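You operate a simulated robot arm through the tools that you are given. There is no shell and no other tool.

Carry out the task below with a simulated robot arm. There is one attempt and no reset: what you move stays moved.

JOB
Put things in order on the top of the steel table with one drawer. At the end: the cream sample card stands on top of the silver valve with the purple lever; the small orange valve block stands where the cream sample card stood; the small beige tub (marked "7.3 %") from the top of the steel table with one drawer stands where the small orange valve block stood; the small purple valve block stands where the small beige tub stood; whatever was shut is shut again. Leave all else as you found it, and nothing knocked over.

It is judged by the outcome, as a careful person would: the job done as asked, and still so three seconds after it is handed in. It fails if anything else is knocked over, pushed out of place, dropped, spilled or broken.

ROBOT AND FRAMES
A 7-joint arm with a two-finger parallel gripper, fixed in place. Base frame: the origin is on the floor under the middle of its stand, x ahead of it, y to its left, z up; the work surface is at about z = 868. Readings come in mm, rad, newtons and seconds.
With the tool pointing down near the work surface it reaches from about 300 to 700 mm from the base axis. Its first joint turns from -1.152 to 1.152 rad. Payload 1.57 kg.
The tool frame sits at the grasp point between the pads (the TCP): z along the fingers, y along the line on which they close. The tips reach 30 mm beyond it. The gripper opens to 110 mm. The fingers are 24 mm wide and 12 mm thick; the gripper's body (48 by 112 mm) begins 78 mm behind the TCP.
Orientation is that of the tool frame in the base frame, as [roll, pitch, yaw] about the fixed x, y, z axes, in that order (R = Rz(yaw) Ry(pitch) Rx(roll)). With the fingers straight down and closing along the base's y, the tool's x points along the base's -x, its y along +y and its z along -z.

CONTROLS
- The arm moves only by the tool drive_tool. Its argument "commands" is a list of rows, each a list of 7 numbers: the gripper command, from -1 (shut) to 1 (fully open), values between in proportion, then the shift along the tool's x, y, z in units of 400 mm (1.0 is 400 mm), then the turn, a rotation vector about the tool's x, y, z in units of 120 degrees (1.0 is 120 degrees). In form: [[hand, x, y, z, wx, wy, wz], ...]. A call has 1 to 20 rows; each row is the pose to reach, as a shift and turn from the pose commanded when the call began, along the tool's axes at that moment. A call with a number of a shift or a turn outside -1 to 1 is refused whole. Rows are played at 5 a second. More than 50 mm and 0.15 rad between two rows, or a gripper value outside its range, and nothing of the call is played. Where a pose cannot be reached the arm comes as near as it can. A force on the tool above 40 N (or 10 N above the force at the start of the call, whichever is more), or a blocked arm, ends the call early, and 0.2 s more pass. The fingers move at their own pace (about 108 mm/s each) and stop on an object; they squeeze with about 33 N. The grip force told is the motor's: it shows also when the fingers shut on nothing. Time passes only in rows, and 0.2 s behind the last, so rows that repeat a pose let the fingers close. It gives the time, the measured TCP pose, the force on the tool (base axes), the opening and the grip force at its end, in the units of the frame above (readings bear some noise), with the torque about the TCP (base axes, N m) and any sound that the robot's microphone picked up, and new pictures: "views" is both (left out), scene, wrist or none.
- Cameras (640 x 400 px; columns grow to the right, rows downward): "scene" is fixed at [170.6, -407.9, 1392.2]; the picture's right is [0.65, -0.76, 0.00], its down [-0.52, -0.44, -0.73] and it looks along [0.56, 0.47, -0.68] (base axes); focal length 308 px, centre (320, 200). "wrist" rides on the gripper at [70, 16, -141] in the tool frame; the picture's right is [-0.23, 0.97, 0.00], its down [-0.86, -0.20, -0.48] and it looks along [-0.47, -0.11, 0.88] (tool axes); focal length 222 px, centre (320, 200).
- probe_pixels(camera, pixels): for up to 12 pixels [column, row] of the newest picture of that camera ("zoom" is the newest enlarged one), the place [x, y, z] in the base frame of the surface seen there, good to about 2 mm. It takes no simulated time.
- enlarge(camera, box): a new picture of the part [left, top, right, bottom] of that camera's present view, enlarged. It takes no simulated time.
- close_job(): hands the job in; it is judged then, once.

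Leave the gripper open and the arm clear of the work at the hand-in unless told otherwise.

The tools are called after "Emit:" by a JSON object that holds its "api" and its "payload". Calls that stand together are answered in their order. drive_tool: Moves the arm, as the interface text tells. Its arguments: {"type":"object","properties":{"commands":{"type":"array","items":{"type":"array","items":{"type":"number"}}},"views":{"type":"string","enum":["both","scene","wrist","none"]}},"required":["commands"]} The other tools are called the same way: probe_pixels (camera, pixels) gives the place of the surface under pixels of a picture; enlarge (camera, box) takes an enlarged picture of a part of a camera's view; close_job () hands the job in.

At the start:

```text
time: 0.0
ee_pos: [337.2, 75.8, 1161.0]
ee_rot: [-3.141, 0.0, 3.141]
wrist_force: [0.4, -0.2, -0.4]
wrist_torque: [-0.03, 0.02, -0.06]
width: 109.9
gripper_force: 0.0
```

scene: 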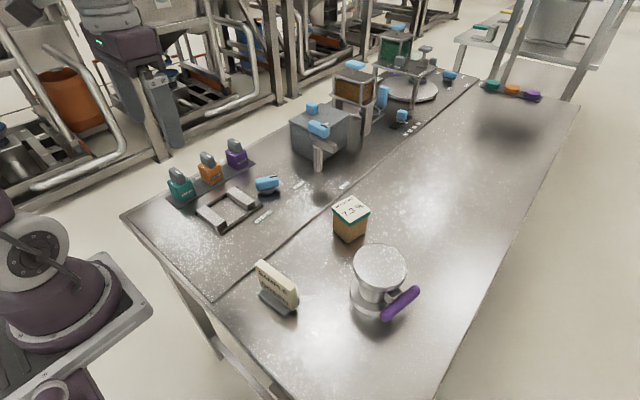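
wrist: 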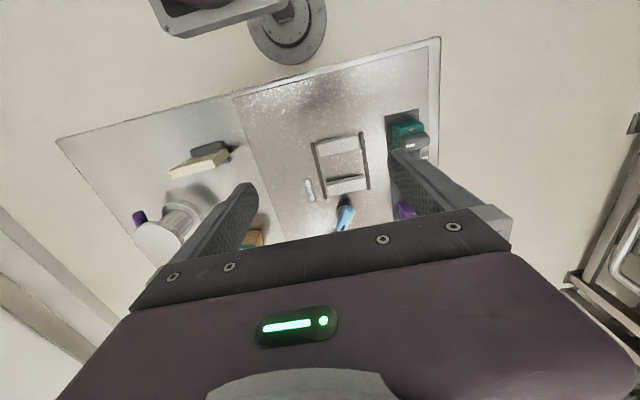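

I see the table with the sample card (about 277,287), tub (350,220), silver valve (380,275), and small valve blocks (180,185 teal; 209,168 orange; 236,152 purple). I'll enlarge these areas first.

Emit:
{"api": "enlarge", "payload": {"camera": "scene", "box": [220, 180, 440, 330]}}

Emit:
{"api": "enlarge", "payload": {"camera": "scene", "box": [140, 120, 320, 240]}}

Emit:
{"api": "enlarge", "payload": {"camera": "wrist", "box": [120, 80, 460, 280]}}

Emit:
{"api": "enlarge", "payload": {"camera": "scene", "box": [280, 20, 560, 200]}}

```text
2.67 times, centred on (330, 255) of scene
```

zoom: 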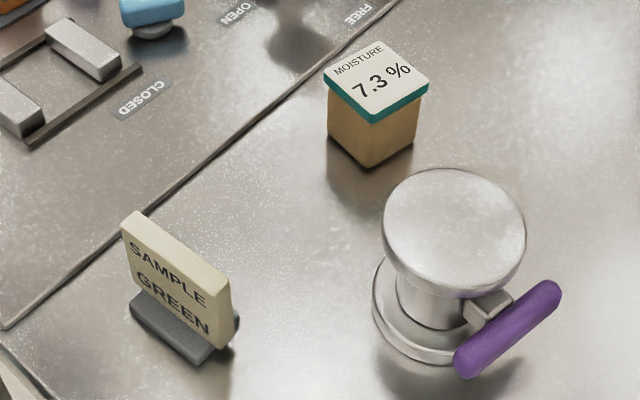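

```text
3.33 times, centred on (230, 180) of scene
```

zoom: 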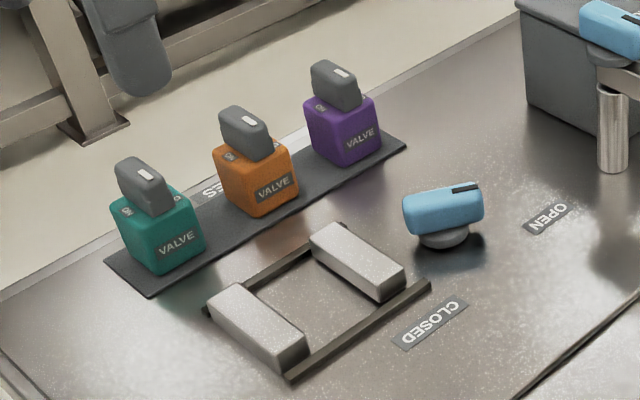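

```text
1.88 times, centred on (290, 180) of wrist
```

zoom: 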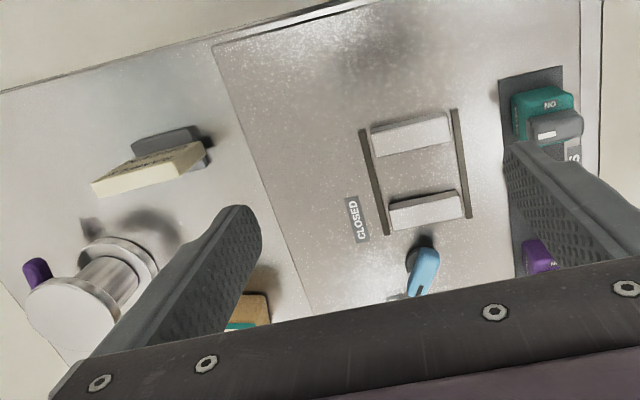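

```text
2.22 times, centred on (420, 110) of scene
```

zoom: 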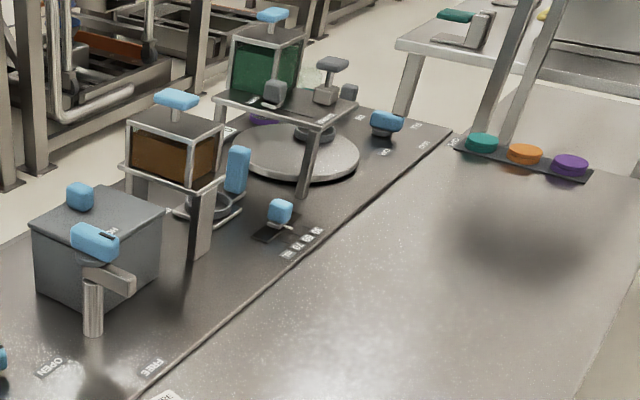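

Next I probe the surface places of the card, tub, silver valve and the blocks.

Emit:
{"api": "probe_pixels", "payload": {"camera": "scene", "pixels": [[262, 263], [296, 291], [277, 280], [265, 296], [290, 309], [299, 307], [380, 262], [358, 258], [404, 268], [385, 285], [400, 303], [375, 310]]}}

Emit:
{"api": "probe_pixels", "payload": {"camera": "scene", "pixels": [[350, 208], [334, 203], [351, 198], [367, 210], [347, 219], [348, 241], [334, 226], [362, 232], [320, 225], [340, 250], [380, 320], [250, 290]]}}

Emit:
{"api": "probe_pixels", "payload": {"camera": "scene", "pixels": [[207, 155], [203, 170], [213, 175], [212, 184], [221, 178], [218, 168], [202, 178], [235, 142], [231, 153], [242, 158], [240, 168], [252, 161]]}}

```text
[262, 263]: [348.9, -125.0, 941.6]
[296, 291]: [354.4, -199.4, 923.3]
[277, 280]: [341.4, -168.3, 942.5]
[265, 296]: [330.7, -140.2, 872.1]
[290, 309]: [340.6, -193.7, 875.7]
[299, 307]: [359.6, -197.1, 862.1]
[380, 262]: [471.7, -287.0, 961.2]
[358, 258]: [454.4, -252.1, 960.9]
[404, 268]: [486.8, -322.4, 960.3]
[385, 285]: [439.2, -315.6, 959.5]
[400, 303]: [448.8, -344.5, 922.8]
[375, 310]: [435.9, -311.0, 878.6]
```

```text
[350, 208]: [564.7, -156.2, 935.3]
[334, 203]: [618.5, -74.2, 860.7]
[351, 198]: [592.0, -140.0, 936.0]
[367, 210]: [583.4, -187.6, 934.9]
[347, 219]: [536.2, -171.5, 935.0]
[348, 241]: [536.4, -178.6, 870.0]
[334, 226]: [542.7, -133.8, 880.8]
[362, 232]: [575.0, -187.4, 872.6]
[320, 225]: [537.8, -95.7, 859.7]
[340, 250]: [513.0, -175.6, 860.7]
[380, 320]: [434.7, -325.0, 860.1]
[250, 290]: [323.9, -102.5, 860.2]
```

```text
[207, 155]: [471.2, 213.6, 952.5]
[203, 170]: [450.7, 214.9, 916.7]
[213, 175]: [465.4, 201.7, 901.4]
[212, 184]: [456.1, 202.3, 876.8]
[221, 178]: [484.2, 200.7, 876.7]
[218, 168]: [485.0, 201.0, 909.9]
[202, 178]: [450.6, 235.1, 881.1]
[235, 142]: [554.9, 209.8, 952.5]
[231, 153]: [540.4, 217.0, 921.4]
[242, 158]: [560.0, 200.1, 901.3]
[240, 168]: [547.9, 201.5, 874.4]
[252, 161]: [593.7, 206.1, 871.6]
```

I enlarge the blocks again to probe their edges finely.

Emit:
{"api": "enlarge", "payload": {"camera": "scene", "box": [160, 130, 260, 210]}}

```text
5.00 times, centred on (210, 170) of scene
```

zoom: 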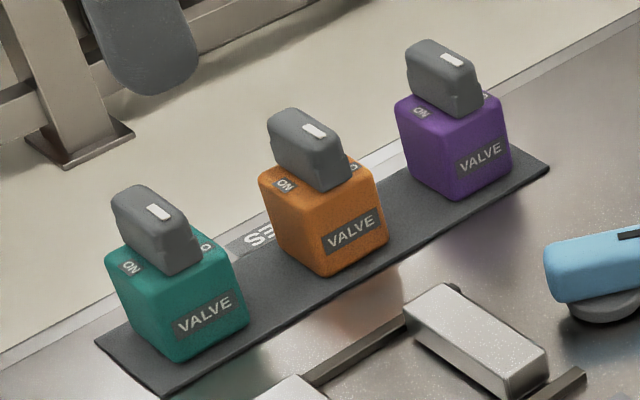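

I probe the edges of the orange block, the handle and the mat in this zoom.

Emit:
{"api": "probe_pixels", "payload": {"camera": "zoom", "pixels": [[314, 222], [375, 182], [262, 180], [320, 272], [386, 238], [275, 240], [272, 115], [335, 180], [320, 130], [345, 175], [300, 120], [350, 250]]}}

Emit:
{"api": "probe_pixels", "payload": {"camera": "zoom", "pixels": [[440, 146], [503, 105], [398, 110], [455, 196], [510, 158], [408, 160], [410, 48], [470, 105], [445, 55], [480, 100], [430, 300], [530, 350]]}}

Emit:
{"api": "probe_pixels", "payload": {"camera": "zoom", "pixels": [[100, 342], [165, 392], [545, 170], [515, 148], [400, 220], [250, 310], [178, 310], [110, 265], [240, 260], [180, 360], [115, 195], [185, 262]]}}

```text
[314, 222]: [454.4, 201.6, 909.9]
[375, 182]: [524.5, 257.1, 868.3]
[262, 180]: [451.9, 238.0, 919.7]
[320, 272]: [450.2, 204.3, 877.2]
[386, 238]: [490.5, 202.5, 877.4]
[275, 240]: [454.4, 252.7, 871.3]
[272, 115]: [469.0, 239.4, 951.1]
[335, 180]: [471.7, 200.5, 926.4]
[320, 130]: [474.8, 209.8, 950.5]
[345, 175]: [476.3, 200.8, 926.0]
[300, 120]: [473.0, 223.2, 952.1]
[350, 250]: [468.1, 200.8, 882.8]
```

```text
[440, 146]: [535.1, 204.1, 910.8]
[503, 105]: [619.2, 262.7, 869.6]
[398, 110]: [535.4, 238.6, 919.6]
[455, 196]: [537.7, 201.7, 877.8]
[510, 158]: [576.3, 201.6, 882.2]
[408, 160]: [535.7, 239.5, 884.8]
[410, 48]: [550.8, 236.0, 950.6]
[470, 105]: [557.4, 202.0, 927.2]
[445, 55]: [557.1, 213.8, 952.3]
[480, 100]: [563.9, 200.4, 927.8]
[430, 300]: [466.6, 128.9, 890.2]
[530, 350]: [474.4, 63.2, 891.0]
```

```text
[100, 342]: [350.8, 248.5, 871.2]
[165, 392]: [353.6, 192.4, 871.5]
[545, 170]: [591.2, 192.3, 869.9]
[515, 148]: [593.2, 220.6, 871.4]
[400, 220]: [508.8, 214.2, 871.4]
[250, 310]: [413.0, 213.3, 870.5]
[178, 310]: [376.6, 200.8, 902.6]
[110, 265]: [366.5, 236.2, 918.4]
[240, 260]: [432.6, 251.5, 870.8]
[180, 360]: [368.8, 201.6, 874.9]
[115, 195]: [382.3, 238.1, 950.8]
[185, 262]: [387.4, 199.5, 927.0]
```

Now the card zoomed.

Emit:
{"api": "enlarge", "payload": {"camera": "scene", "box": [230, 245, 326, 325]}}

```text
5.00 times, centred on (278, 285) of scene
```

zoom: 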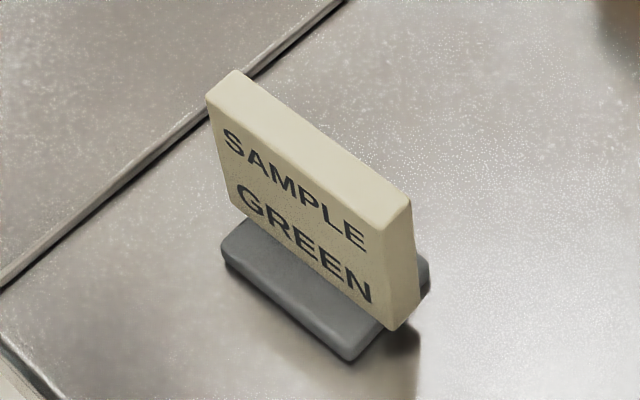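

I probe the card's top edge corners, face and base.

Emit:
{"api": "probe_pixels", "payload": {"camera": "zoom", "pixels": [[212, 100], [240, 75], [380, 205], [408, 198], [300, 120], [290, 150], [225, 150], [238, 200], [375, 300], [385, 325], [410, 310], [300, 220]]}}

Emit:
{"api": "probe_pixels", "payload": {"camera": "zoom", "pixels": [[240, 225], [226, 250], [300, 280], [350, 345], [380, 325], [427, 270], [425, 290], [290, 300], [360, 170], [320, 160], [330, 250], [400, 260]]}}

```text
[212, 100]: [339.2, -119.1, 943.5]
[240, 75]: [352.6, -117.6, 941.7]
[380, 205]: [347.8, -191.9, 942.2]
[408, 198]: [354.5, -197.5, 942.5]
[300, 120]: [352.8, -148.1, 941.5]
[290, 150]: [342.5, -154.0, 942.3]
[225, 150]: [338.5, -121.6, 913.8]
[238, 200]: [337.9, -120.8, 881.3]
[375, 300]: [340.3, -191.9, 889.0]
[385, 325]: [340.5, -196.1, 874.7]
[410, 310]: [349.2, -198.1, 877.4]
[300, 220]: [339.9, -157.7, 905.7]
```

```text
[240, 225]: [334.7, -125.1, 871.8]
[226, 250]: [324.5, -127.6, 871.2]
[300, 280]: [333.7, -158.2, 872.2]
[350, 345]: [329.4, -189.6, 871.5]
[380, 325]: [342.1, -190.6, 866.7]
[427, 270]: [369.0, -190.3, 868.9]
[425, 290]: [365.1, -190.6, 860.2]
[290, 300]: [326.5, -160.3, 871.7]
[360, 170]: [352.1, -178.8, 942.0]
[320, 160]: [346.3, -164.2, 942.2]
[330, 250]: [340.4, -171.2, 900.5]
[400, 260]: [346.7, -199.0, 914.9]
```

Now the silver valve zoomed.

Emit:
{"api": "enlarge", "payload": {"camera": "scene", "box": [330, 235, 430, 330]}}

```text
4.21 times, centred on (380, 282) of scene
```

zoom: 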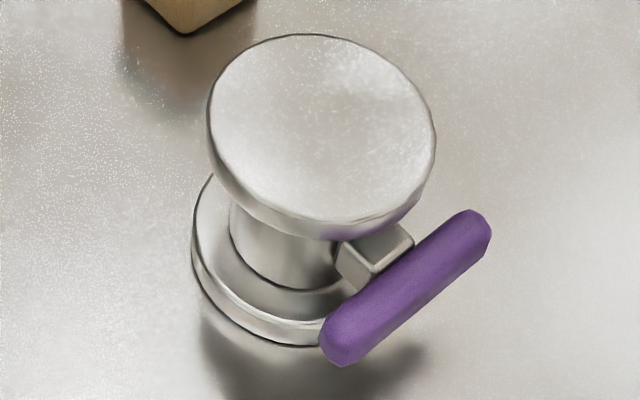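

I probe the disc's rim and centre on the silver valve, plus the lever.

Emit:
{"api": "probe_pixels", "payload": {"camera": "zoom", "pixels": [[215, 110], [230, 165], [300, 215], [340, 218], [400, 195], [428, 150], [420, 110], [370, 55], [300, 40], [235, 65], [322, 128], [400, 290]]}}

Emit:
{"api": "probe_pixels", "payload": {"camera": "zoom", "pixels": [[475, 220], [340, 345], [370, 235], [215, 250], [260, 320], [310, 330], [200, 210], [280, 250], [300, 130], [350, 130], [322, 90], [322, 180]]}}

```text
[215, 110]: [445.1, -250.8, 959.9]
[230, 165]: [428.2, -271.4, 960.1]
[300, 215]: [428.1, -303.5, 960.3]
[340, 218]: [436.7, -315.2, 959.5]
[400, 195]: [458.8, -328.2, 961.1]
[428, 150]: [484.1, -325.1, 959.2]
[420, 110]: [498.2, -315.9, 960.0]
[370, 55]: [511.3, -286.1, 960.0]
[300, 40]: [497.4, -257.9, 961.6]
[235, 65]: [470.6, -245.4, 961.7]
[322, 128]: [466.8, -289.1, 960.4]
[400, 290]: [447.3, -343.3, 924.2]
```

```text
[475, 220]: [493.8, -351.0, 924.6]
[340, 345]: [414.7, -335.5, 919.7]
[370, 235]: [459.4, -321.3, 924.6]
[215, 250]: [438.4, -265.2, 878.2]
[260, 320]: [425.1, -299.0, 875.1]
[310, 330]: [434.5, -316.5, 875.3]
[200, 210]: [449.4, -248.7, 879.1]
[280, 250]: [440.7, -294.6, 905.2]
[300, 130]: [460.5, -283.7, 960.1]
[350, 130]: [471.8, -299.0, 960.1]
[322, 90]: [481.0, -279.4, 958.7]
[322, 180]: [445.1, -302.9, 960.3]
```

Disc centre is about (468, -287), radius 42, top z 960; the card is 15 thick, centred at about (347,-158), top 942. Now I look at the tub in detail.

Emit:
{"api": "enlarge", "payload": {"camera": "scene", "box": [310, 180, 390, 255]}}

```text
5.33 times, centred on (350, 218) of scene
```

zoom: 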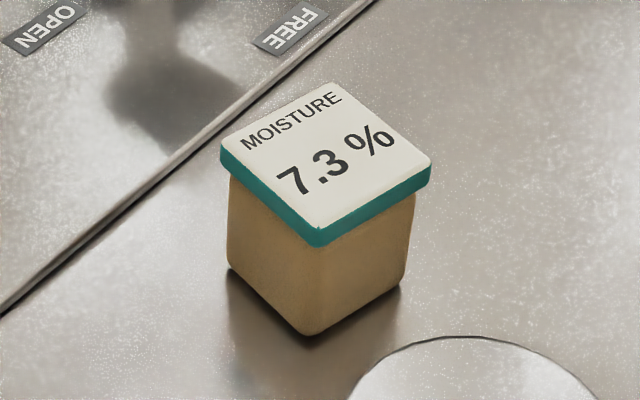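

I probe the tub's lid corners and body edges.

Emit:
{"api": "probe_pixels", "payload": {"camera": "zoom", "pixels": [[224, 150], [330, 85], [428, 163], [318, 230], [318, 242], [225, 170], [430, 180], [308, 330], [232, 268], [402, 285], [310, 260], [235, 190]]}}

Emit:
{"api": "probe_pixels", "payload": {"camera": "zoom", "pixels": [[270, 250], [270, 200], [360, 260], [360, 220], [408, 210], [325, 160], [215, 290], [290, 340], [180, 230], [100, 230], [300, 60], [420, 290]]}}

```text
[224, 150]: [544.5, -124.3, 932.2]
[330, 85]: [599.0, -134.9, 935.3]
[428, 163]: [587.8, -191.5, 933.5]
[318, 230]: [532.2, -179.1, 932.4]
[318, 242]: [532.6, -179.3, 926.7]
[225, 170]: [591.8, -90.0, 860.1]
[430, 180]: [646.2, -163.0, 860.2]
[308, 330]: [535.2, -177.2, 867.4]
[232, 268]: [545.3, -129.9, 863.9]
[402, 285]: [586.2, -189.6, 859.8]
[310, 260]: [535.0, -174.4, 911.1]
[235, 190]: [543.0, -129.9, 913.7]
```

```text
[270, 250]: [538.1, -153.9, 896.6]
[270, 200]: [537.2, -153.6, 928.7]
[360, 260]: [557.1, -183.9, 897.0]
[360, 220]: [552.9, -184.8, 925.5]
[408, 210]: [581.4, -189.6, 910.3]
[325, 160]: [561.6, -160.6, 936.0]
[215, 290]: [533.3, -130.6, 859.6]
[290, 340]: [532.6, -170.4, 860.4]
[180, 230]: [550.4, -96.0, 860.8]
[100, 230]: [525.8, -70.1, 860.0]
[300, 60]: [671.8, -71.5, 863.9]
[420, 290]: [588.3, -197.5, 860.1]
```

Tub lid centre is at about (566,-158), turned about -11°; the blocks are 40x40 at (470,221) and (555,221). No obstacle needs opening. First job: the card. I turn the gripper about 88.5° so it closes across the card's thickness, and move above the card at z≈1040.

Emit:
{"api": "drive_tool", "payload": {"commands": [[0.1, -0.0021, -0.0488, 0.0252, 0, 0, 0.0615], [0.1, -0.0042, -0.0975, 0.0504, 0, 0, 0.1229], [0.1, -0.0062, -0.1462, 0.0756, 0, 0, 0.1844], [0.1, -0.0083, -0.195, 0.1008, 0, 0, 0.2458], [0.1, -0.0104, -0.2438, 0.126, 0, 0, 0.3073], [0.1, -0.0125, -0.2925, 0.1512, 0, 0, 0.3688], [0.1, -0.0146, -0.3412, 0.1765, 0, 0, 0.4302], [0.1, -0.0167, -0.39, 0.2017, 0, 0, 0.4917], [0.1, -0.0188, -0.4388, 0.2269, 0, 0, 0.5531], [0.1, -0.0208, -0.4875, 0.2521, 0, 0, 0.6146], [0.1, -0.0229, -0.5363, 0.2773, 0, 0, 0.676], [0.1, -0.025, -0.585, 0.3025, 0, 0, 0.7375], [0.1, -0.025, -0.585, 0.3025, 0, 0, 0.7375]]}}

```text
time: 2.8
ee_pos: [346.1, -158.5, 1041.0]
ee_rot: [3.141, -0.001, 1.594]
wrist_force: [0.2, 0.3, -0.3]
wrist_torque: [-0.01, -0.01, 0.0]
width: 60.5
gripper_force: 0.1
```

scene: 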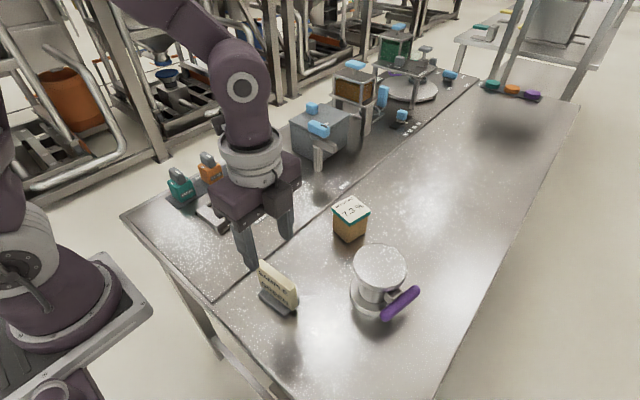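
wrist: 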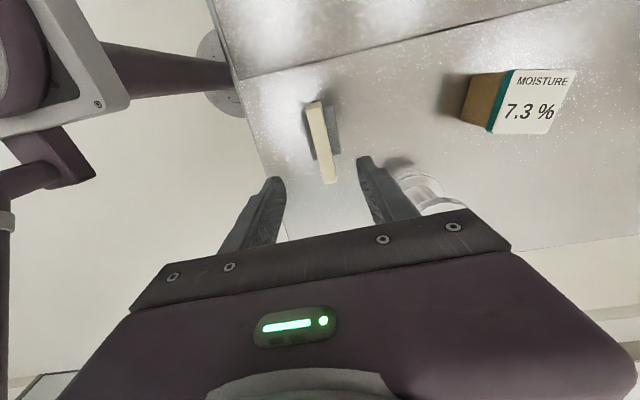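

Pose reached over the card. The card lies between the fingers. I go straight down 122 mm to z≈919 (tips ~889, above the card's grey base at 871).

Emit:
{"api": "drive_tool", "payload": {"commands": [[0.1, 0, 0.002, 0.08, 0, 0, 0], [0.1, 0, 0.002, 0.16, 0, 0, 0], [0.1, 0, 0.002, 0.22, 0, 0, 0], [0.1, 0, 0.002, 0.27, 0, 0, 0], [0.1, 0, 0.002, 0.305, 0, 0, 0], [0.1, 0, 0.002, 0.305, 0, 0, 0]]}}

```text
time: 4.2
ee_pos: [347.3, -159.2, 917.8]
ee_rot: [3.142, -0.001, 1.597]
wrist_force: [-0.2, -0.6, -0.5]
wrist_torque: [0.03, 0.01, 0.02]
width: 60.6
gripper_force: 0.1
```

scene: 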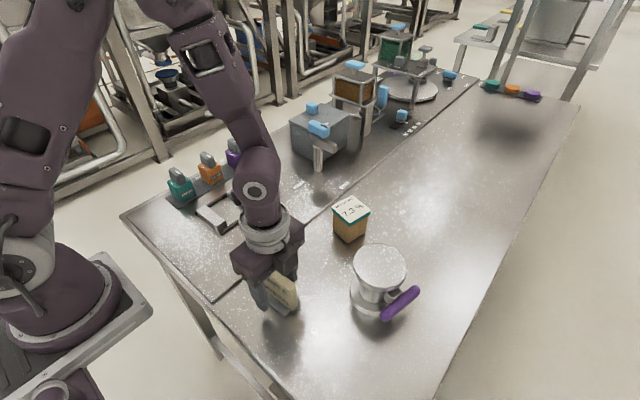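
wrist: 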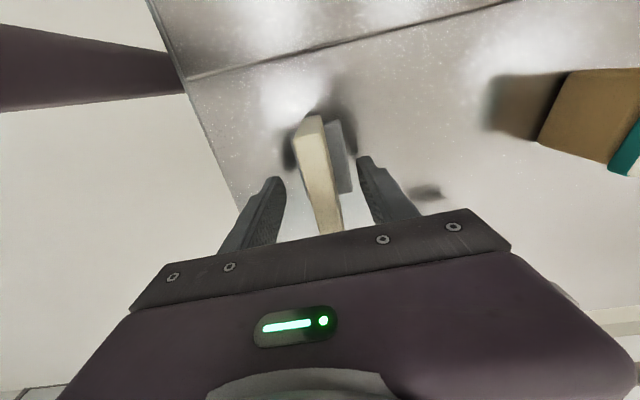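

The card sits between the fingers without contact. I close the fingers in place.

Emit:
{"api": "drive_tool", "payload": {"commands": [[-0.3, 0, 0, 0, 0, 0, 0], [-0.6, 0, 0, 0, 0, 0, 0], [-1, 0, 0, 0, 0, 0, 0], [-1, 0, 0, 0, 0, 0, 0], [-1, 0, 0, 0, 0, 0, 0]]}}

```text
time: 5.4
ee_pos: [346.7, -158.3, 917.4]
ee_rot: [3.142, 0.001, 1.597]
wrist_force: [-0.9, -0.5, -1.0]
wrist_torque: [-0.04, -0.06, -0.05]
width: 15.7
gripper_force: 30.9
```

scene: 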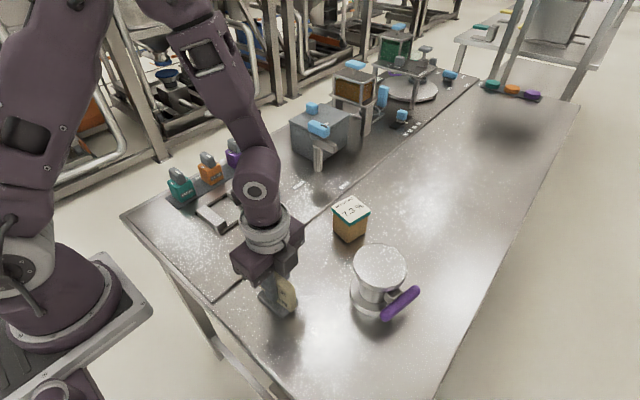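
wrist: 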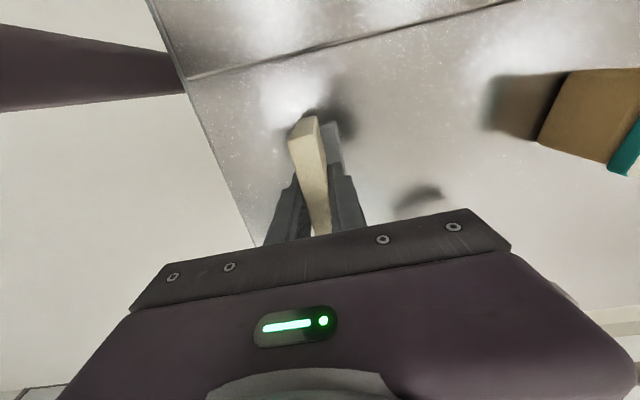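

Gripped: width 15.7, force 31 N. I lift gently 40 mm to check the hold.

Emit:
{"api": "drive_tool", "payload": {"commands": [[-1, 0, 0, -0.0125, 0, 0, 0], [-1, 0, 0, -0.05, 0, 0, 0], [-1, 0, 0, -0.1, 0, 0, 0], [-1, 0, 0, -0.1, 0, 0, 0]]}}

```text
time: 6.4
ee_pos: [347.8, -157.4, 958.2]
ee_rot: [3.141, 0.0, 1.598]
wrist_force: [-0.3, 0.3, -1.1]
wrist_torque: [0.01, -0.01, 0.0]
width: 15.8
gripper_force: 31.1
```

scene: 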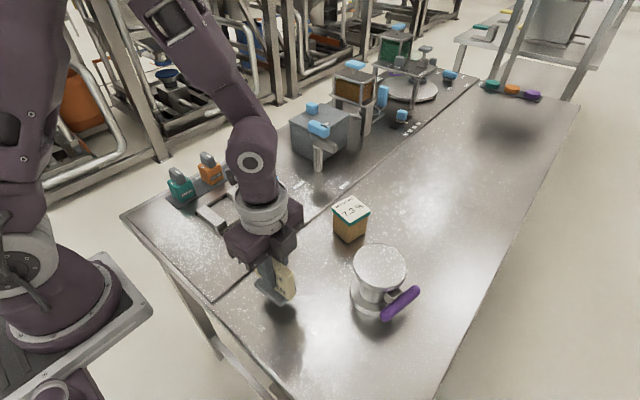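
wrist: 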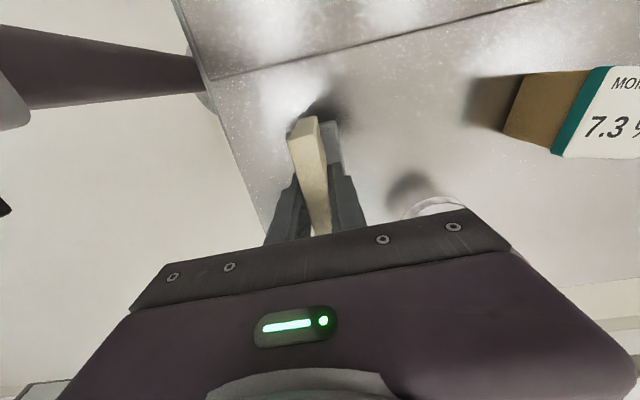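

The card is lifted cleanly. Now up another 90 mm and across to above the silver valve's disc centre (468,-287).

Emit:
{"api": "drive_tool", "payload": {"commands": [[-1, 0, 0, -0.08, 0, 0, 0], [-1, 0, 0, -0.16, 0, 0, 0], [-1, 0, 0, -0.225, 0, 0, 0], [-1, -0.05, 0.0446, -0.225, 0, 0, 0], [-1, -0.11, 0.0981, -0.225, 0, 0, 0], [-1, -0.17, 0.1517, -0.225, 0, 0, 0], [-1, -0.23, 0.2052, -0.225, 0, 0, 0], [-1, -0.29, 0.2587, -0.225, 0, 0, 0], [-1, -0.33, 0.2944, -0.225, 0, 0, 0], [-1, -0.33, 0.2944, -0.225, 0, 0, 0]]}}

```text
time: 8.6
ee_pos: [467.9, -288.2, 1047.4]
ee_rot: [-3.14, 0.0, 1.596]
wrist_force: [-0.1, -0.7, -0.6]
wrist_torque: [-0.02, 0.04, -0.02]
width: 15.4
gripper_force: 31.4
```

scene: 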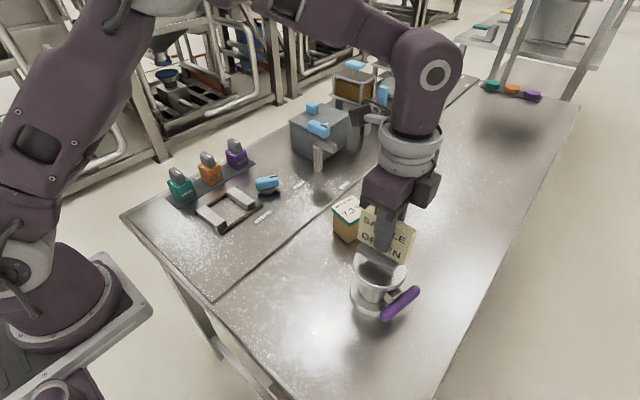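
wrist: 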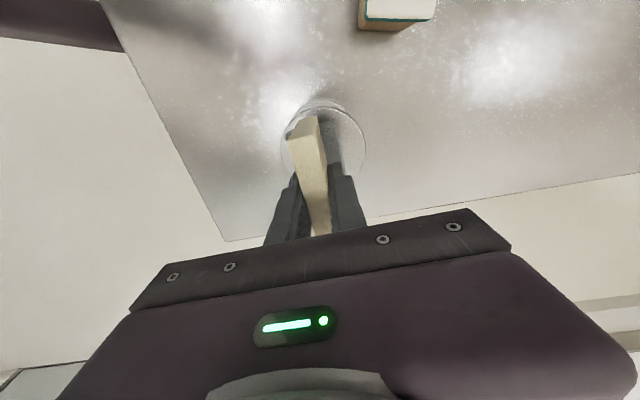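

The card hangs above the disc. I enlarge to check the alignment before lowering.

Emit:
{"api": "enlarge", "payload": {"camera": "scene", "box": [330, 190, 430, 330]}}

Emit:
{"api": "enlarge", "payload": {"camera": "wrist", "box": [250, 70, 400, 240]}}

```text
2.86 times, centred on (380, 260) of scene
```

zoom: 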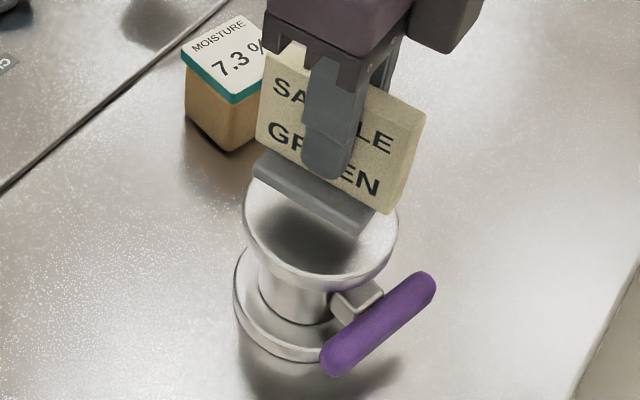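

```text
2.35 times, centred on (325, 155) of wrist
```

zoom: 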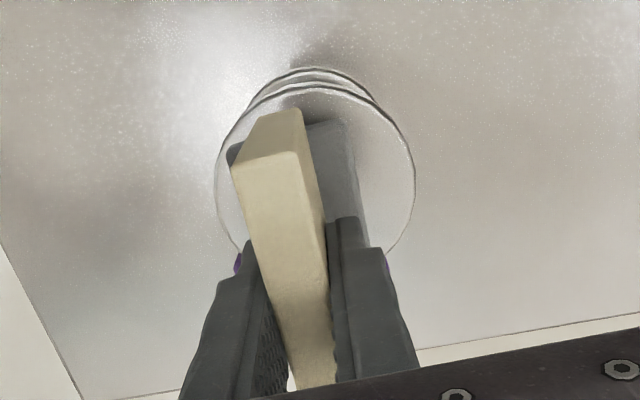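

I probe base corners of the held card and the disc rim in the scene picture.

Emit:
{"api": "probe_pixels", "payload": {"camera": "scene", "pixels": [[359, 246], [392, 268], [375, 257], [362, 217], [405, 264], [355, 265], [400, 290], [404, 268], [408, 228]]}}

```text
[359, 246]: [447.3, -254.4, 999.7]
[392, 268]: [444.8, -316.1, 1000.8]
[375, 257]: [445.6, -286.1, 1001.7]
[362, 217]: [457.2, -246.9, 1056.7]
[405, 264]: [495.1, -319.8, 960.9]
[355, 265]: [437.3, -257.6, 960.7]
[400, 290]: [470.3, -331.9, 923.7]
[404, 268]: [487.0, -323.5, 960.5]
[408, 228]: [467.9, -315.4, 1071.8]
```

Base is centred over the disc (x 444–492, y -253..-318), its underside about 29 mm above it. I lower 26 mm slowly.

Emit:
{"api": "drive_tool", "payload": {"commands": [[-1, 0, 0, 0.02, 0, 0, 0], [-1, 0, 0, 0.04, 0, 0, 0], [-1, 0, 0, 0.055, 0, 0, 0], [-1, 0, 0, 0.065, 0, 0, 0], [-1, 0, 0, 0.065, 0, 0, 0]]}}

```text
time: 9.8
ee_pos: [468.7, -287.5, 1022.3]
ee_rot: [3.14, 0.001, 1.597]
wrist_force: [0.0, -1.0, -0.6]
wrist_torque: [0.0, 0.01, 0.02]
width: 15.7
gripper_force: 31.2
```

scene: 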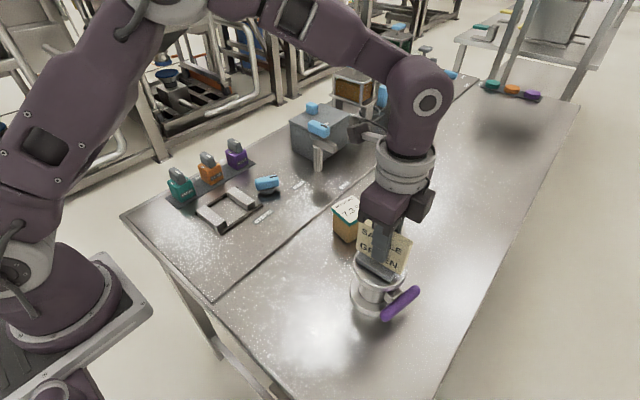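
wrist: 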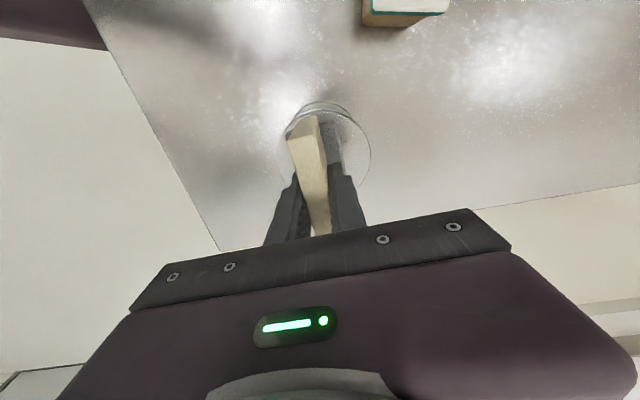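

No contact yet (force ~0). Lower in small steps of 1 mm, watching the force.

Emit:
{"api": "drive_tool", "payload": {"commands": [[-1, 0, 0, 0.0025, 0, 0, 0], [-1, 0, 0, 0.005, 0, 0, 0], [-1, 0, 0, 0.0065, 0, 0, 0], [-1, 0, 0, 0.0065, 0, 0, 0]], "views": "none"}}

```text
time: 10.8
ee_pos: [469.2, -286.6, 1018.3]
ee_rot: [-3.141, -0.001, 1.597]
wrist_force: [0.4, 0.5, -1.2]
wrist_torque: [-0.03, -0.02, -0.01]
width: 15.5
gripper_force: 31.7
```

Still no clear contact; another 1 mm.

Emit:
{"api": "drive_tool", "payload": {"commands": [[-1, 0, 0, 0.0015, 0, 0, 0], [-1, 0, 0, 0.003, 0, 0, 0], [-1, 0, 0, 0.003, 0, 0, 0]], "views": "none"}}

Emit:
{"api": "enlarge", "payload": {"camera": "scene", "box": [340, 210, 430, 320]}}

```text
time: 11.6
ee_pos: [467.2, -286.8, 1017.8]
ee_rot: [3.141, 0.0, 1.598]
wrist_force: [1.5, -0.3, -1.0]
wrist_torque: [-0.02, 0.03, 0.01]
width: 15.6
gripper_force: 31.2
```

```text
3.64 times, centred on (385, 265) of scene
```

zoom: 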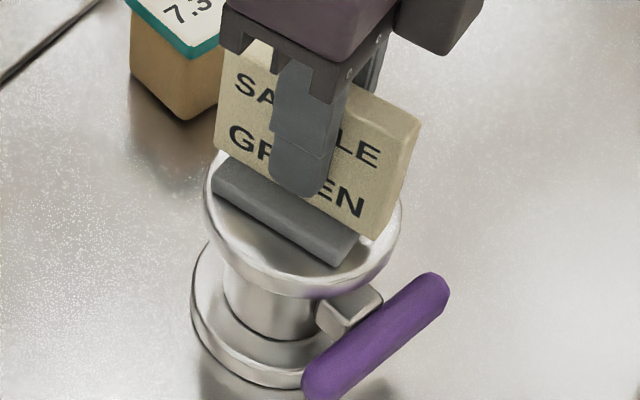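

I probe the base top height and disc top near it.

Emit:
{"api": "probe_pixels", "payload": {"camera": "zoom", "pixels": [[230, 180], [290, 215], [330, 240], [250, 235], [280, 255], [340, 258], [270, 205], [300, 275]]}}

```text
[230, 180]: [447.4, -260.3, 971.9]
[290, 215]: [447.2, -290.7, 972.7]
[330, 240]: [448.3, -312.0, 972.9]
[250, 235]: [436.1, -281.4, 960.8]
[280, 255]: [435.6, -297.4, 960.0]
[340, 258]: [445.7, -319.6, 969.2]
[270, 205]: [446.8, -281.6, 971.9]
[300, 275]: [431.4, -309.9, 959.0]
```

Base top at ~972, so its underside is ~0.5–1 mm off or touching. One more millimetre in half-mm steps.

Emit:
{"api": "drive_tool", "payload": {"commands": [[-1, 0, 0, 0.00125, 0, 0, 0], [-1, 0, 0, 0.0025, 0, 0, 0], [-1, 0, 0, 0.0025, 0, 0, 0]], "views": "none"}}

```text
time: 12.4
ee_pos: [468.7, -286.4, 1018.0]
ee_rot: [3.14, 0.001, 1.597]
wrist_force: [-1.1, 3.0, 14.5]
wrist_torque: [0.37, 0.1, 0.03]
width: 15.5
gripper_force: 31.2
```

Contact (14.5 N up). I ease back 0.4 mm, then open the fingers to ~45 mm.

Emit:
{"api": "drive_tool", "payload": {"commands": [[-1, 0, 0, -0.001, 0, 0, 0], [-1, 0, 0, -0.001, 0, 0, 0], [-0.6, 0, 0, -0.001, 0, 0, 0], [-0.4, 0, 0, -0.001, 0, 0, 0], [-0.18, 0, 0, -0.001, 0, 0, 0], [-0.18, 0, 0, -0.001, 0, 0, 0], [-0.18, 0, 0, -0.001, 0, 0, 0]]}}

```text
time: 14.0
ee_pos: [468.5, -287.5, 1017.3]
ee_rot: [3.139, -0.001, 1.597]
wrist_force: [-0.4, 0.1, 0.5]
wrist_torque: [0.0, -0.01, 0.0]
width: 44.8
gripper_force: 0.0
```

scene: 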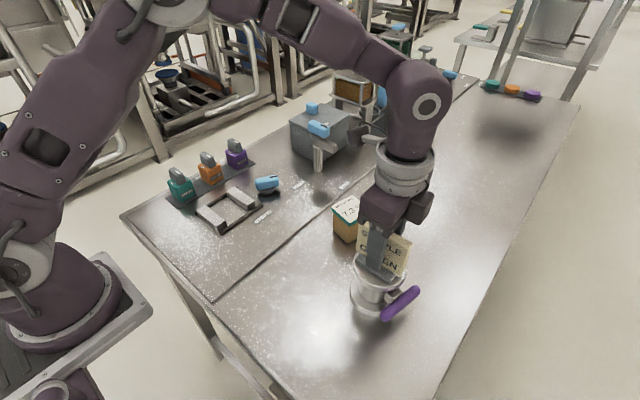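
wrist: 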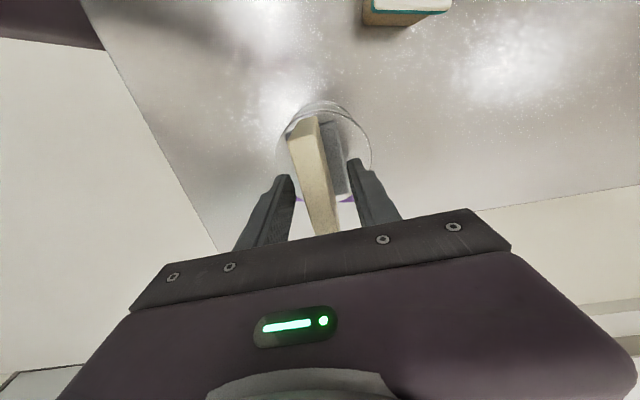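

Released; the card stands on the disc. I now rise straight up by 120 mm clear of the card.

Emit:
{"api": "drive_tool", "payload": {"commands": [[-0.18, 0, 0, -0.05, 0, 0, 0], [-0.18, 0, 0, -0.12, 0, 0, 0], [-0.18, 0, 0, -0.2, 0, 0, 0], [-0.18, 0, 0, -0.3, 0, 0, 0], [-0.18, 0, 0, -0.3, 0, 0, 0]]}}

Emit:
{"api": "enlarge", "payload": {"camera": "scene", "box": [340, 210, 430, 320]}}

```text
time: 15.2
ee_pos: [467.8, -286.4, 1138.9]
ee_rot: [3.14, 0.0, 1.597]
wrist_force: [0.0, 0.2, -0.2]
wrist_torque: [-0.03, 0.0, 0.0]
width: 45.2
gripper_force: 0.0
```

scene: 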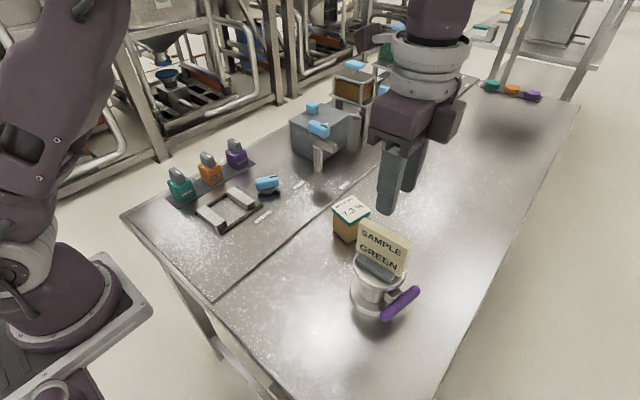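
wrist: 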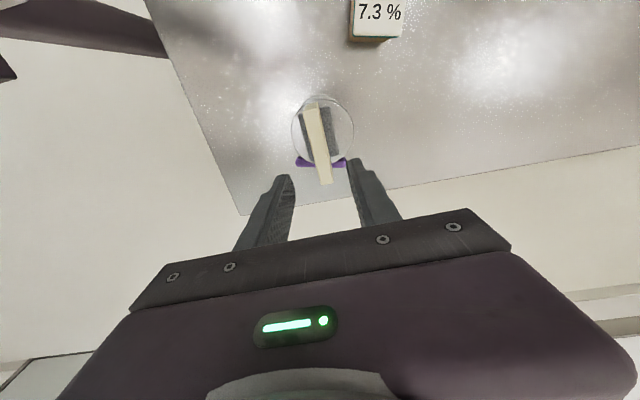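

```text
3.64 times, centred on (385, 265) of scene
```

zoom: 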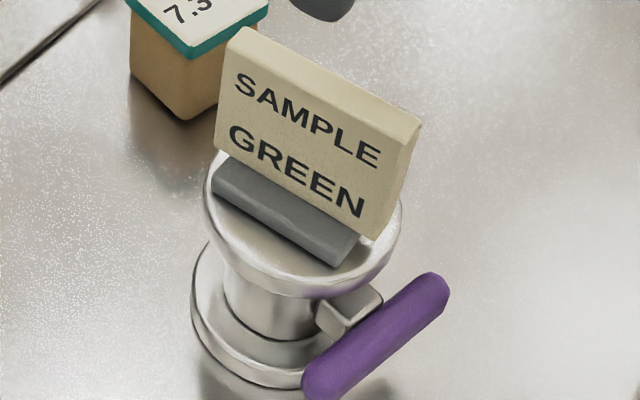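

The card stands upright on the valve. Next the orange block: I turn the gripper back by -88.5° while moving toward +y, staying high at z≈1139.

Emit:
{"api": "drive_tool", "payload": {"commands": [[0.1, 0.0625, 0.0016, 0, 0, 0, -0.0614], [0.1, 0.125, 0.0033, 0, 0, 0, -0.1228], [0.1, 0.1875, 0.0049, 0, 0, 0, -0.1842], [0.1, 0.25, 0.0066, 0, 0, 0, -0.2457], [0.1, 0.3125, 0.0082, 0, 0, 0, -0.3071], [0.1, 0.375, 0.0098, 0, 0, 0, -0.3685], [0.1, 0.4375, 0.0115, 0, 0, 0, -0.4299], [0.1, 0.5, 0.0131, 0, 0, 0, -0.4913], [0.1, 0.5625, 0.0148, 0, 0, 0, -0.5527], [0.1, 0.625, 0.0164, 0, 0, 0, -0.6142], [0.1, 0.6875, 0.018, 0, 0, 0, -0.6756], [0.1, 0.75, 0.0197, 0, 0, 0, -0.737], [0.1, 0.75, 0.0197, 0, 0, 0, -0.737]]}}

```text
time: 18.0
ee_pos: [467.6, 13.7, 1137.4]
ee_rot: [3.141, -0.001, -3.14]
wrist_force: [0.3, 0.7, 0.3]
wrist_torque: [0.0, 0.03, -0.01]
width: 60.2
gripper_force: 0.1
```

scene: 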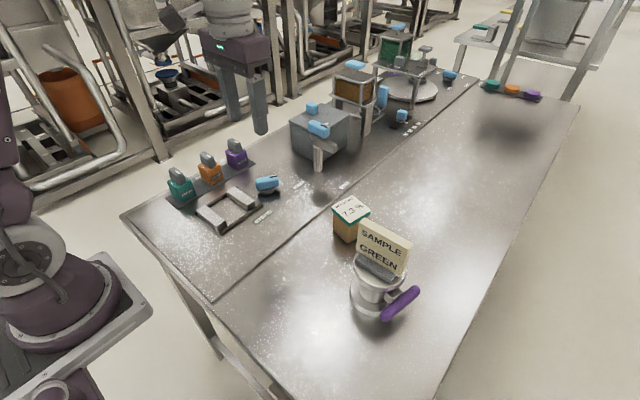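
wrist: 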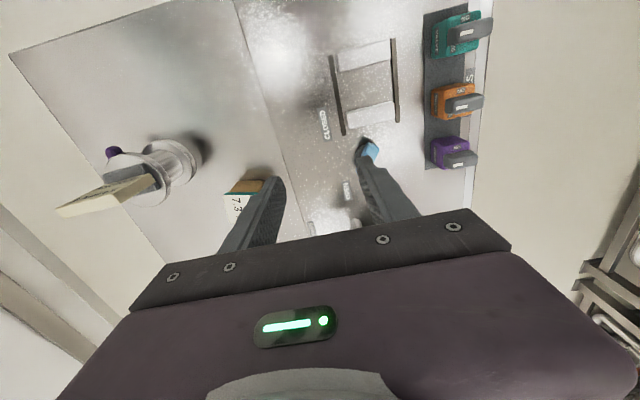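

I enlarge the wrist view at the valve blocks (around 455,100) and measure the orange block from this angle.

Emit:
{"api": "enlarge", "payload": {"camera": "wrist", "box": [410, 0, 500, 180]}}

Emit:
{"api": "probe_pixels", "payload": {"camera": "scene", "pixels": [[295, 120], [320, 110], [312, 107], [318, 128], [353, 66], [318, 160], [267, 183], [225, 195], [240, 205], [185, 225], [350, 120]]}}

```text
2.22 times, centred on (455, 90) of wrist
```

zoom: 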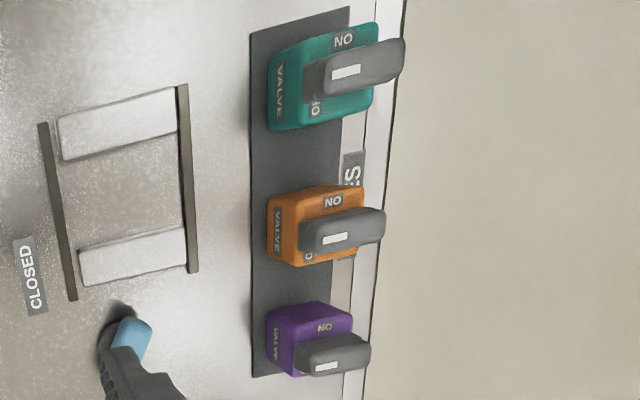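

```text
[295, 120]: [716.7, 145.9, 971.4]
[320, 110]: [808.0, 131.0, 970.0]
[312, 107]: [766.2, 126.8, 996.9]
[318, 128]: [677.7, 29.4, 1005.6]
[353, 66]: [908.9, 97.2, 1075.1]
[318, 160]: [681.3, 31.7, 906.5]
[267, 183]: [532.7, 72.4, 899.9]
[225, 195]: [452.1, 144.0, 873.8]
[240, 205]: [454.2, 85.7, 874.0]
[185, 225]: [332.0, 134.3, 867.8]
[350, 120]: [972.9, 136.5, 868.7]
```

I probe the orange block's handle and body edges from the wrist zoom.

Emit:
{"api": "probe_pixels", "payload": {"camera": "zoom", "pixels": [[275, 200], [320, 188], [355, 190], [278, 258], [300, 262], [310, 230], [380, 215], [350, 208], [350, 240], [320, 248], [378, 232], [302, 240]]}}

Emit:
{"api": "probe_pixels", "payload": {"camera": "zoom", "pixels": [[275, 315], [320, 305], [345, 312], [280, 370], [295, 350], [365, 345], [340, 337], [340, 365], [300, 365], [275, 65], [310, 75], [400, 50]]}}

```text
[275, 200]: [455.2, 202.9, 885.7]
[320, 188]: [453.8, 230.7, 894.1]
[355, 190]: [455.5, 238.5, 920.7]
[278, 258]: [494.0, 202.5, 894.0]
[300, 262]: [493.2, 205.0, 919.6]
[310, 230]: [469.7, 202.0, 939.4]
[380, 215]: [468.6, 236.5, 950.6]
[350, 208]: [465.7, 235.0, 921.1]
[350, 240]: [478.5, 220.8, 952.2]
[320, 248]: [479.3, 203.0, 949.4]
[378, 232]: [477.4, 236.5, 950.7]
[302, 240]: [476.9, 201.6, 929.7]
```

```text
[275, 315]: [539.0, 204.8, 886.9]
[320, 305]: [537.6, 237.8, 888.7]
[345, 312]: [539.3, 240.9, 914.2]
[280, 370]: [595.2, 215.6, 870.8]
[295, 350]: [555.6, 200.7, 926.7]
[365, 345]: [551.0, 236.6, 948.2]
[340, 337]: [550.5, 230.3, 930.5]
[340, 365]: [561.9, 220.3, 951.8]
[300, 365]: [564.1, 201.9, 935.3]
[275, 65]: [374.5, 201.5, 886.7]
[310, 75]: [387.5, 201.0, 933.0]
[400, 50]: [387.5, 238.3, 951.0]
```

Orange block centre ≈ (472.5, 221.5), body 42x40, z 871–921, handle top 952. I move above it at z≈1040 with a 70 mm opening.

Emit:
{"api": "drive_tool", "payload": {"commands": [[0.27, -0.002, 0.085, 0.03, 0, 0, 0], [0.27, -0.004, 0.175, 0.07, 0, 0, 0], [0.27, -0.006, 0.265, 0.11, 0, 0, 0], [0.27, -0.008, 0.355, 0.15, 0, 0, 0], [0.27, -0.01, 0.44, 0.195, 0, 0, 0], [0.27, -0.0118, 0.52, 0.2425, 0, 0, 0], [0.27, -0.0118, 0.52, 0.2425, 0, 0, 0]]}}

```text
time: 19.6
ee_pos: [472.6, 220.1, 1038.5]
ee_rot: [-3.142, -0.001, -3.141]
wrist_force: [-0.9, 0.1, 0.4]
wrist_torque: [0.01, 0.0, 0.01]
width: 70.0
gripper_force: 0.1
```

scene: 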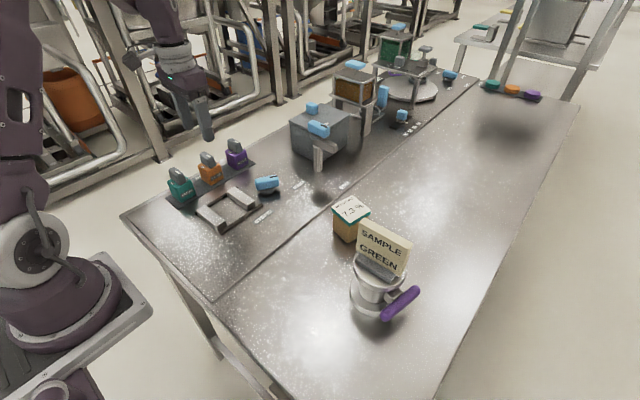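
wrist: 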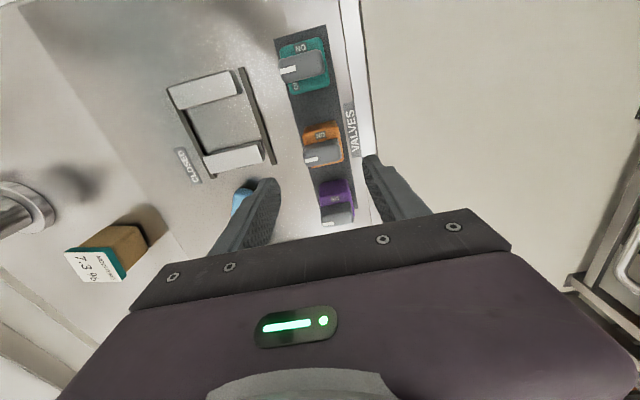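

Aligned (orange handle seen at ~(325,152) in wrist view, as predicted). I go straight down to z≈908, tips ~7 mm above the mat.

Emit:
{"api": "drive_tool", "payload": {"commands": [[0.27, 0, 0.002, 0.08, 0, 0, 0], [0.27, 0, 0.003, 0.16, 0, 0, 0], [0.27, 0, 0.003, 0.23, 0, 0, 0], [0.27, 0, 0.003, 0.285, 0, 0, 0], [0.27, 0, 0.003, 0.326, 0, 0, 0], [0.27, 0, 0.003, 0.326, 0, 0, 0]]}}

Emit:
{"api": "enlarge", "payload": {"camera": "wrist", "box": [200, 40, 440, 240]}}

Emit:
{"api": "enlarge", "payload": {"camera": "scene", "box": [140, 110, 280, 230]}}

```text
time: 21.0
ee_pos: [472.2, 222.4, 909.7]
ee_rot: [3.141, 0.0, 3.141]
wrist_force: [-0.1, -0.3, 0.0]
wrist_torque: [0.01, 0.02, 0.02]
width: 69.9
gripper_force: 0.2
```

scene: 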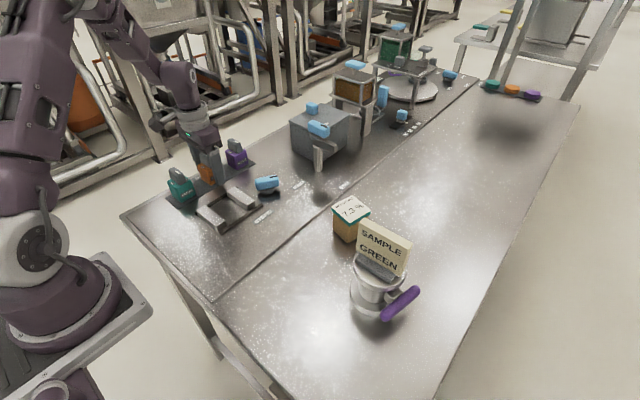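
wrist: 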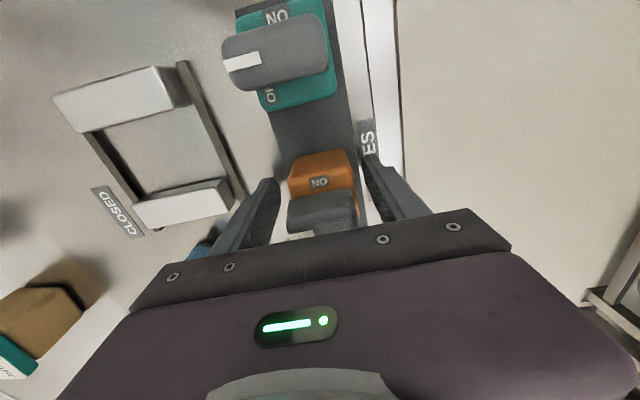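

```text
2.00 times, centred on (320, 140) of wrist
```

zoom: 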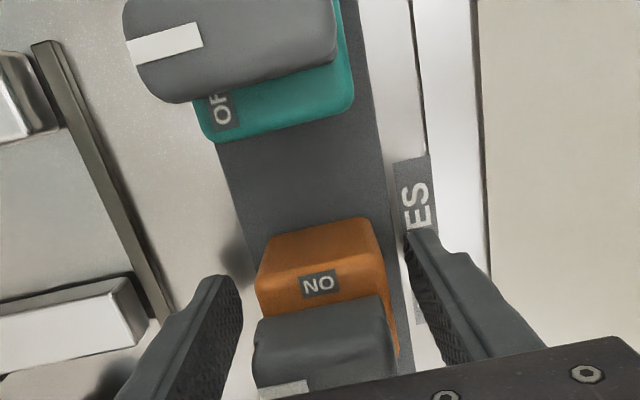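

```text
3.33 times, centred on (210, 170) of scene
```

zoom: 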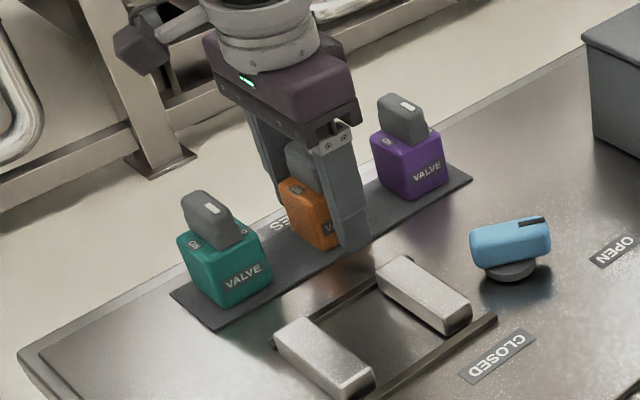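

The orange block is between the fingers. I close in place.

Emit:
{"api": "drive_tool", "payload": {"commands": [[0, 0, 0, 0, 0, 0, 0], [-0.3, 0, 0, 0, 0, 0, 0], [-1, 0, 0, 0, 0, 0, 0], [-1, 0, 0, 0, 0, 0, 0], [-1, 0, 0, 0, 0, 0, 0]]}}

```text
time: 22.2
ee_pos: [471.8, 221.2, 911.3]
ee_rot: [-3.141, 0.001, 3.14]
wrist_force: [0.1, 1.5, 1.0]
wrist_torque: [0.09, -0.03, 0.01]
width: 44.1
gripper_force: 33.1
```

scene: 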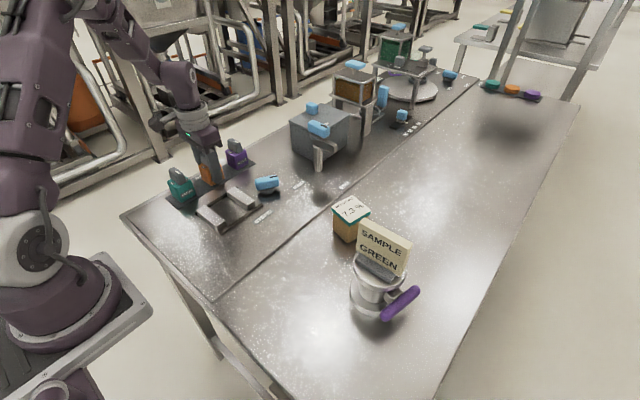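
wrist: 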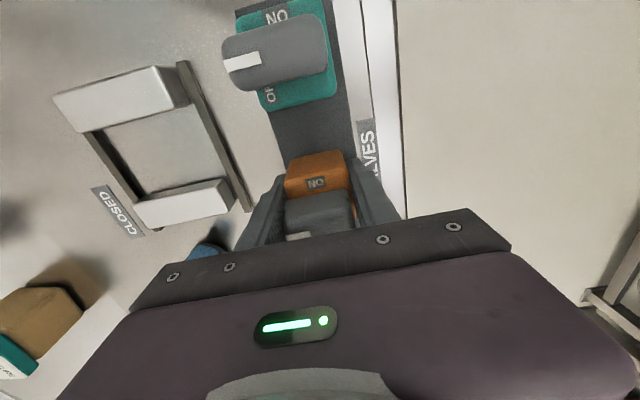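

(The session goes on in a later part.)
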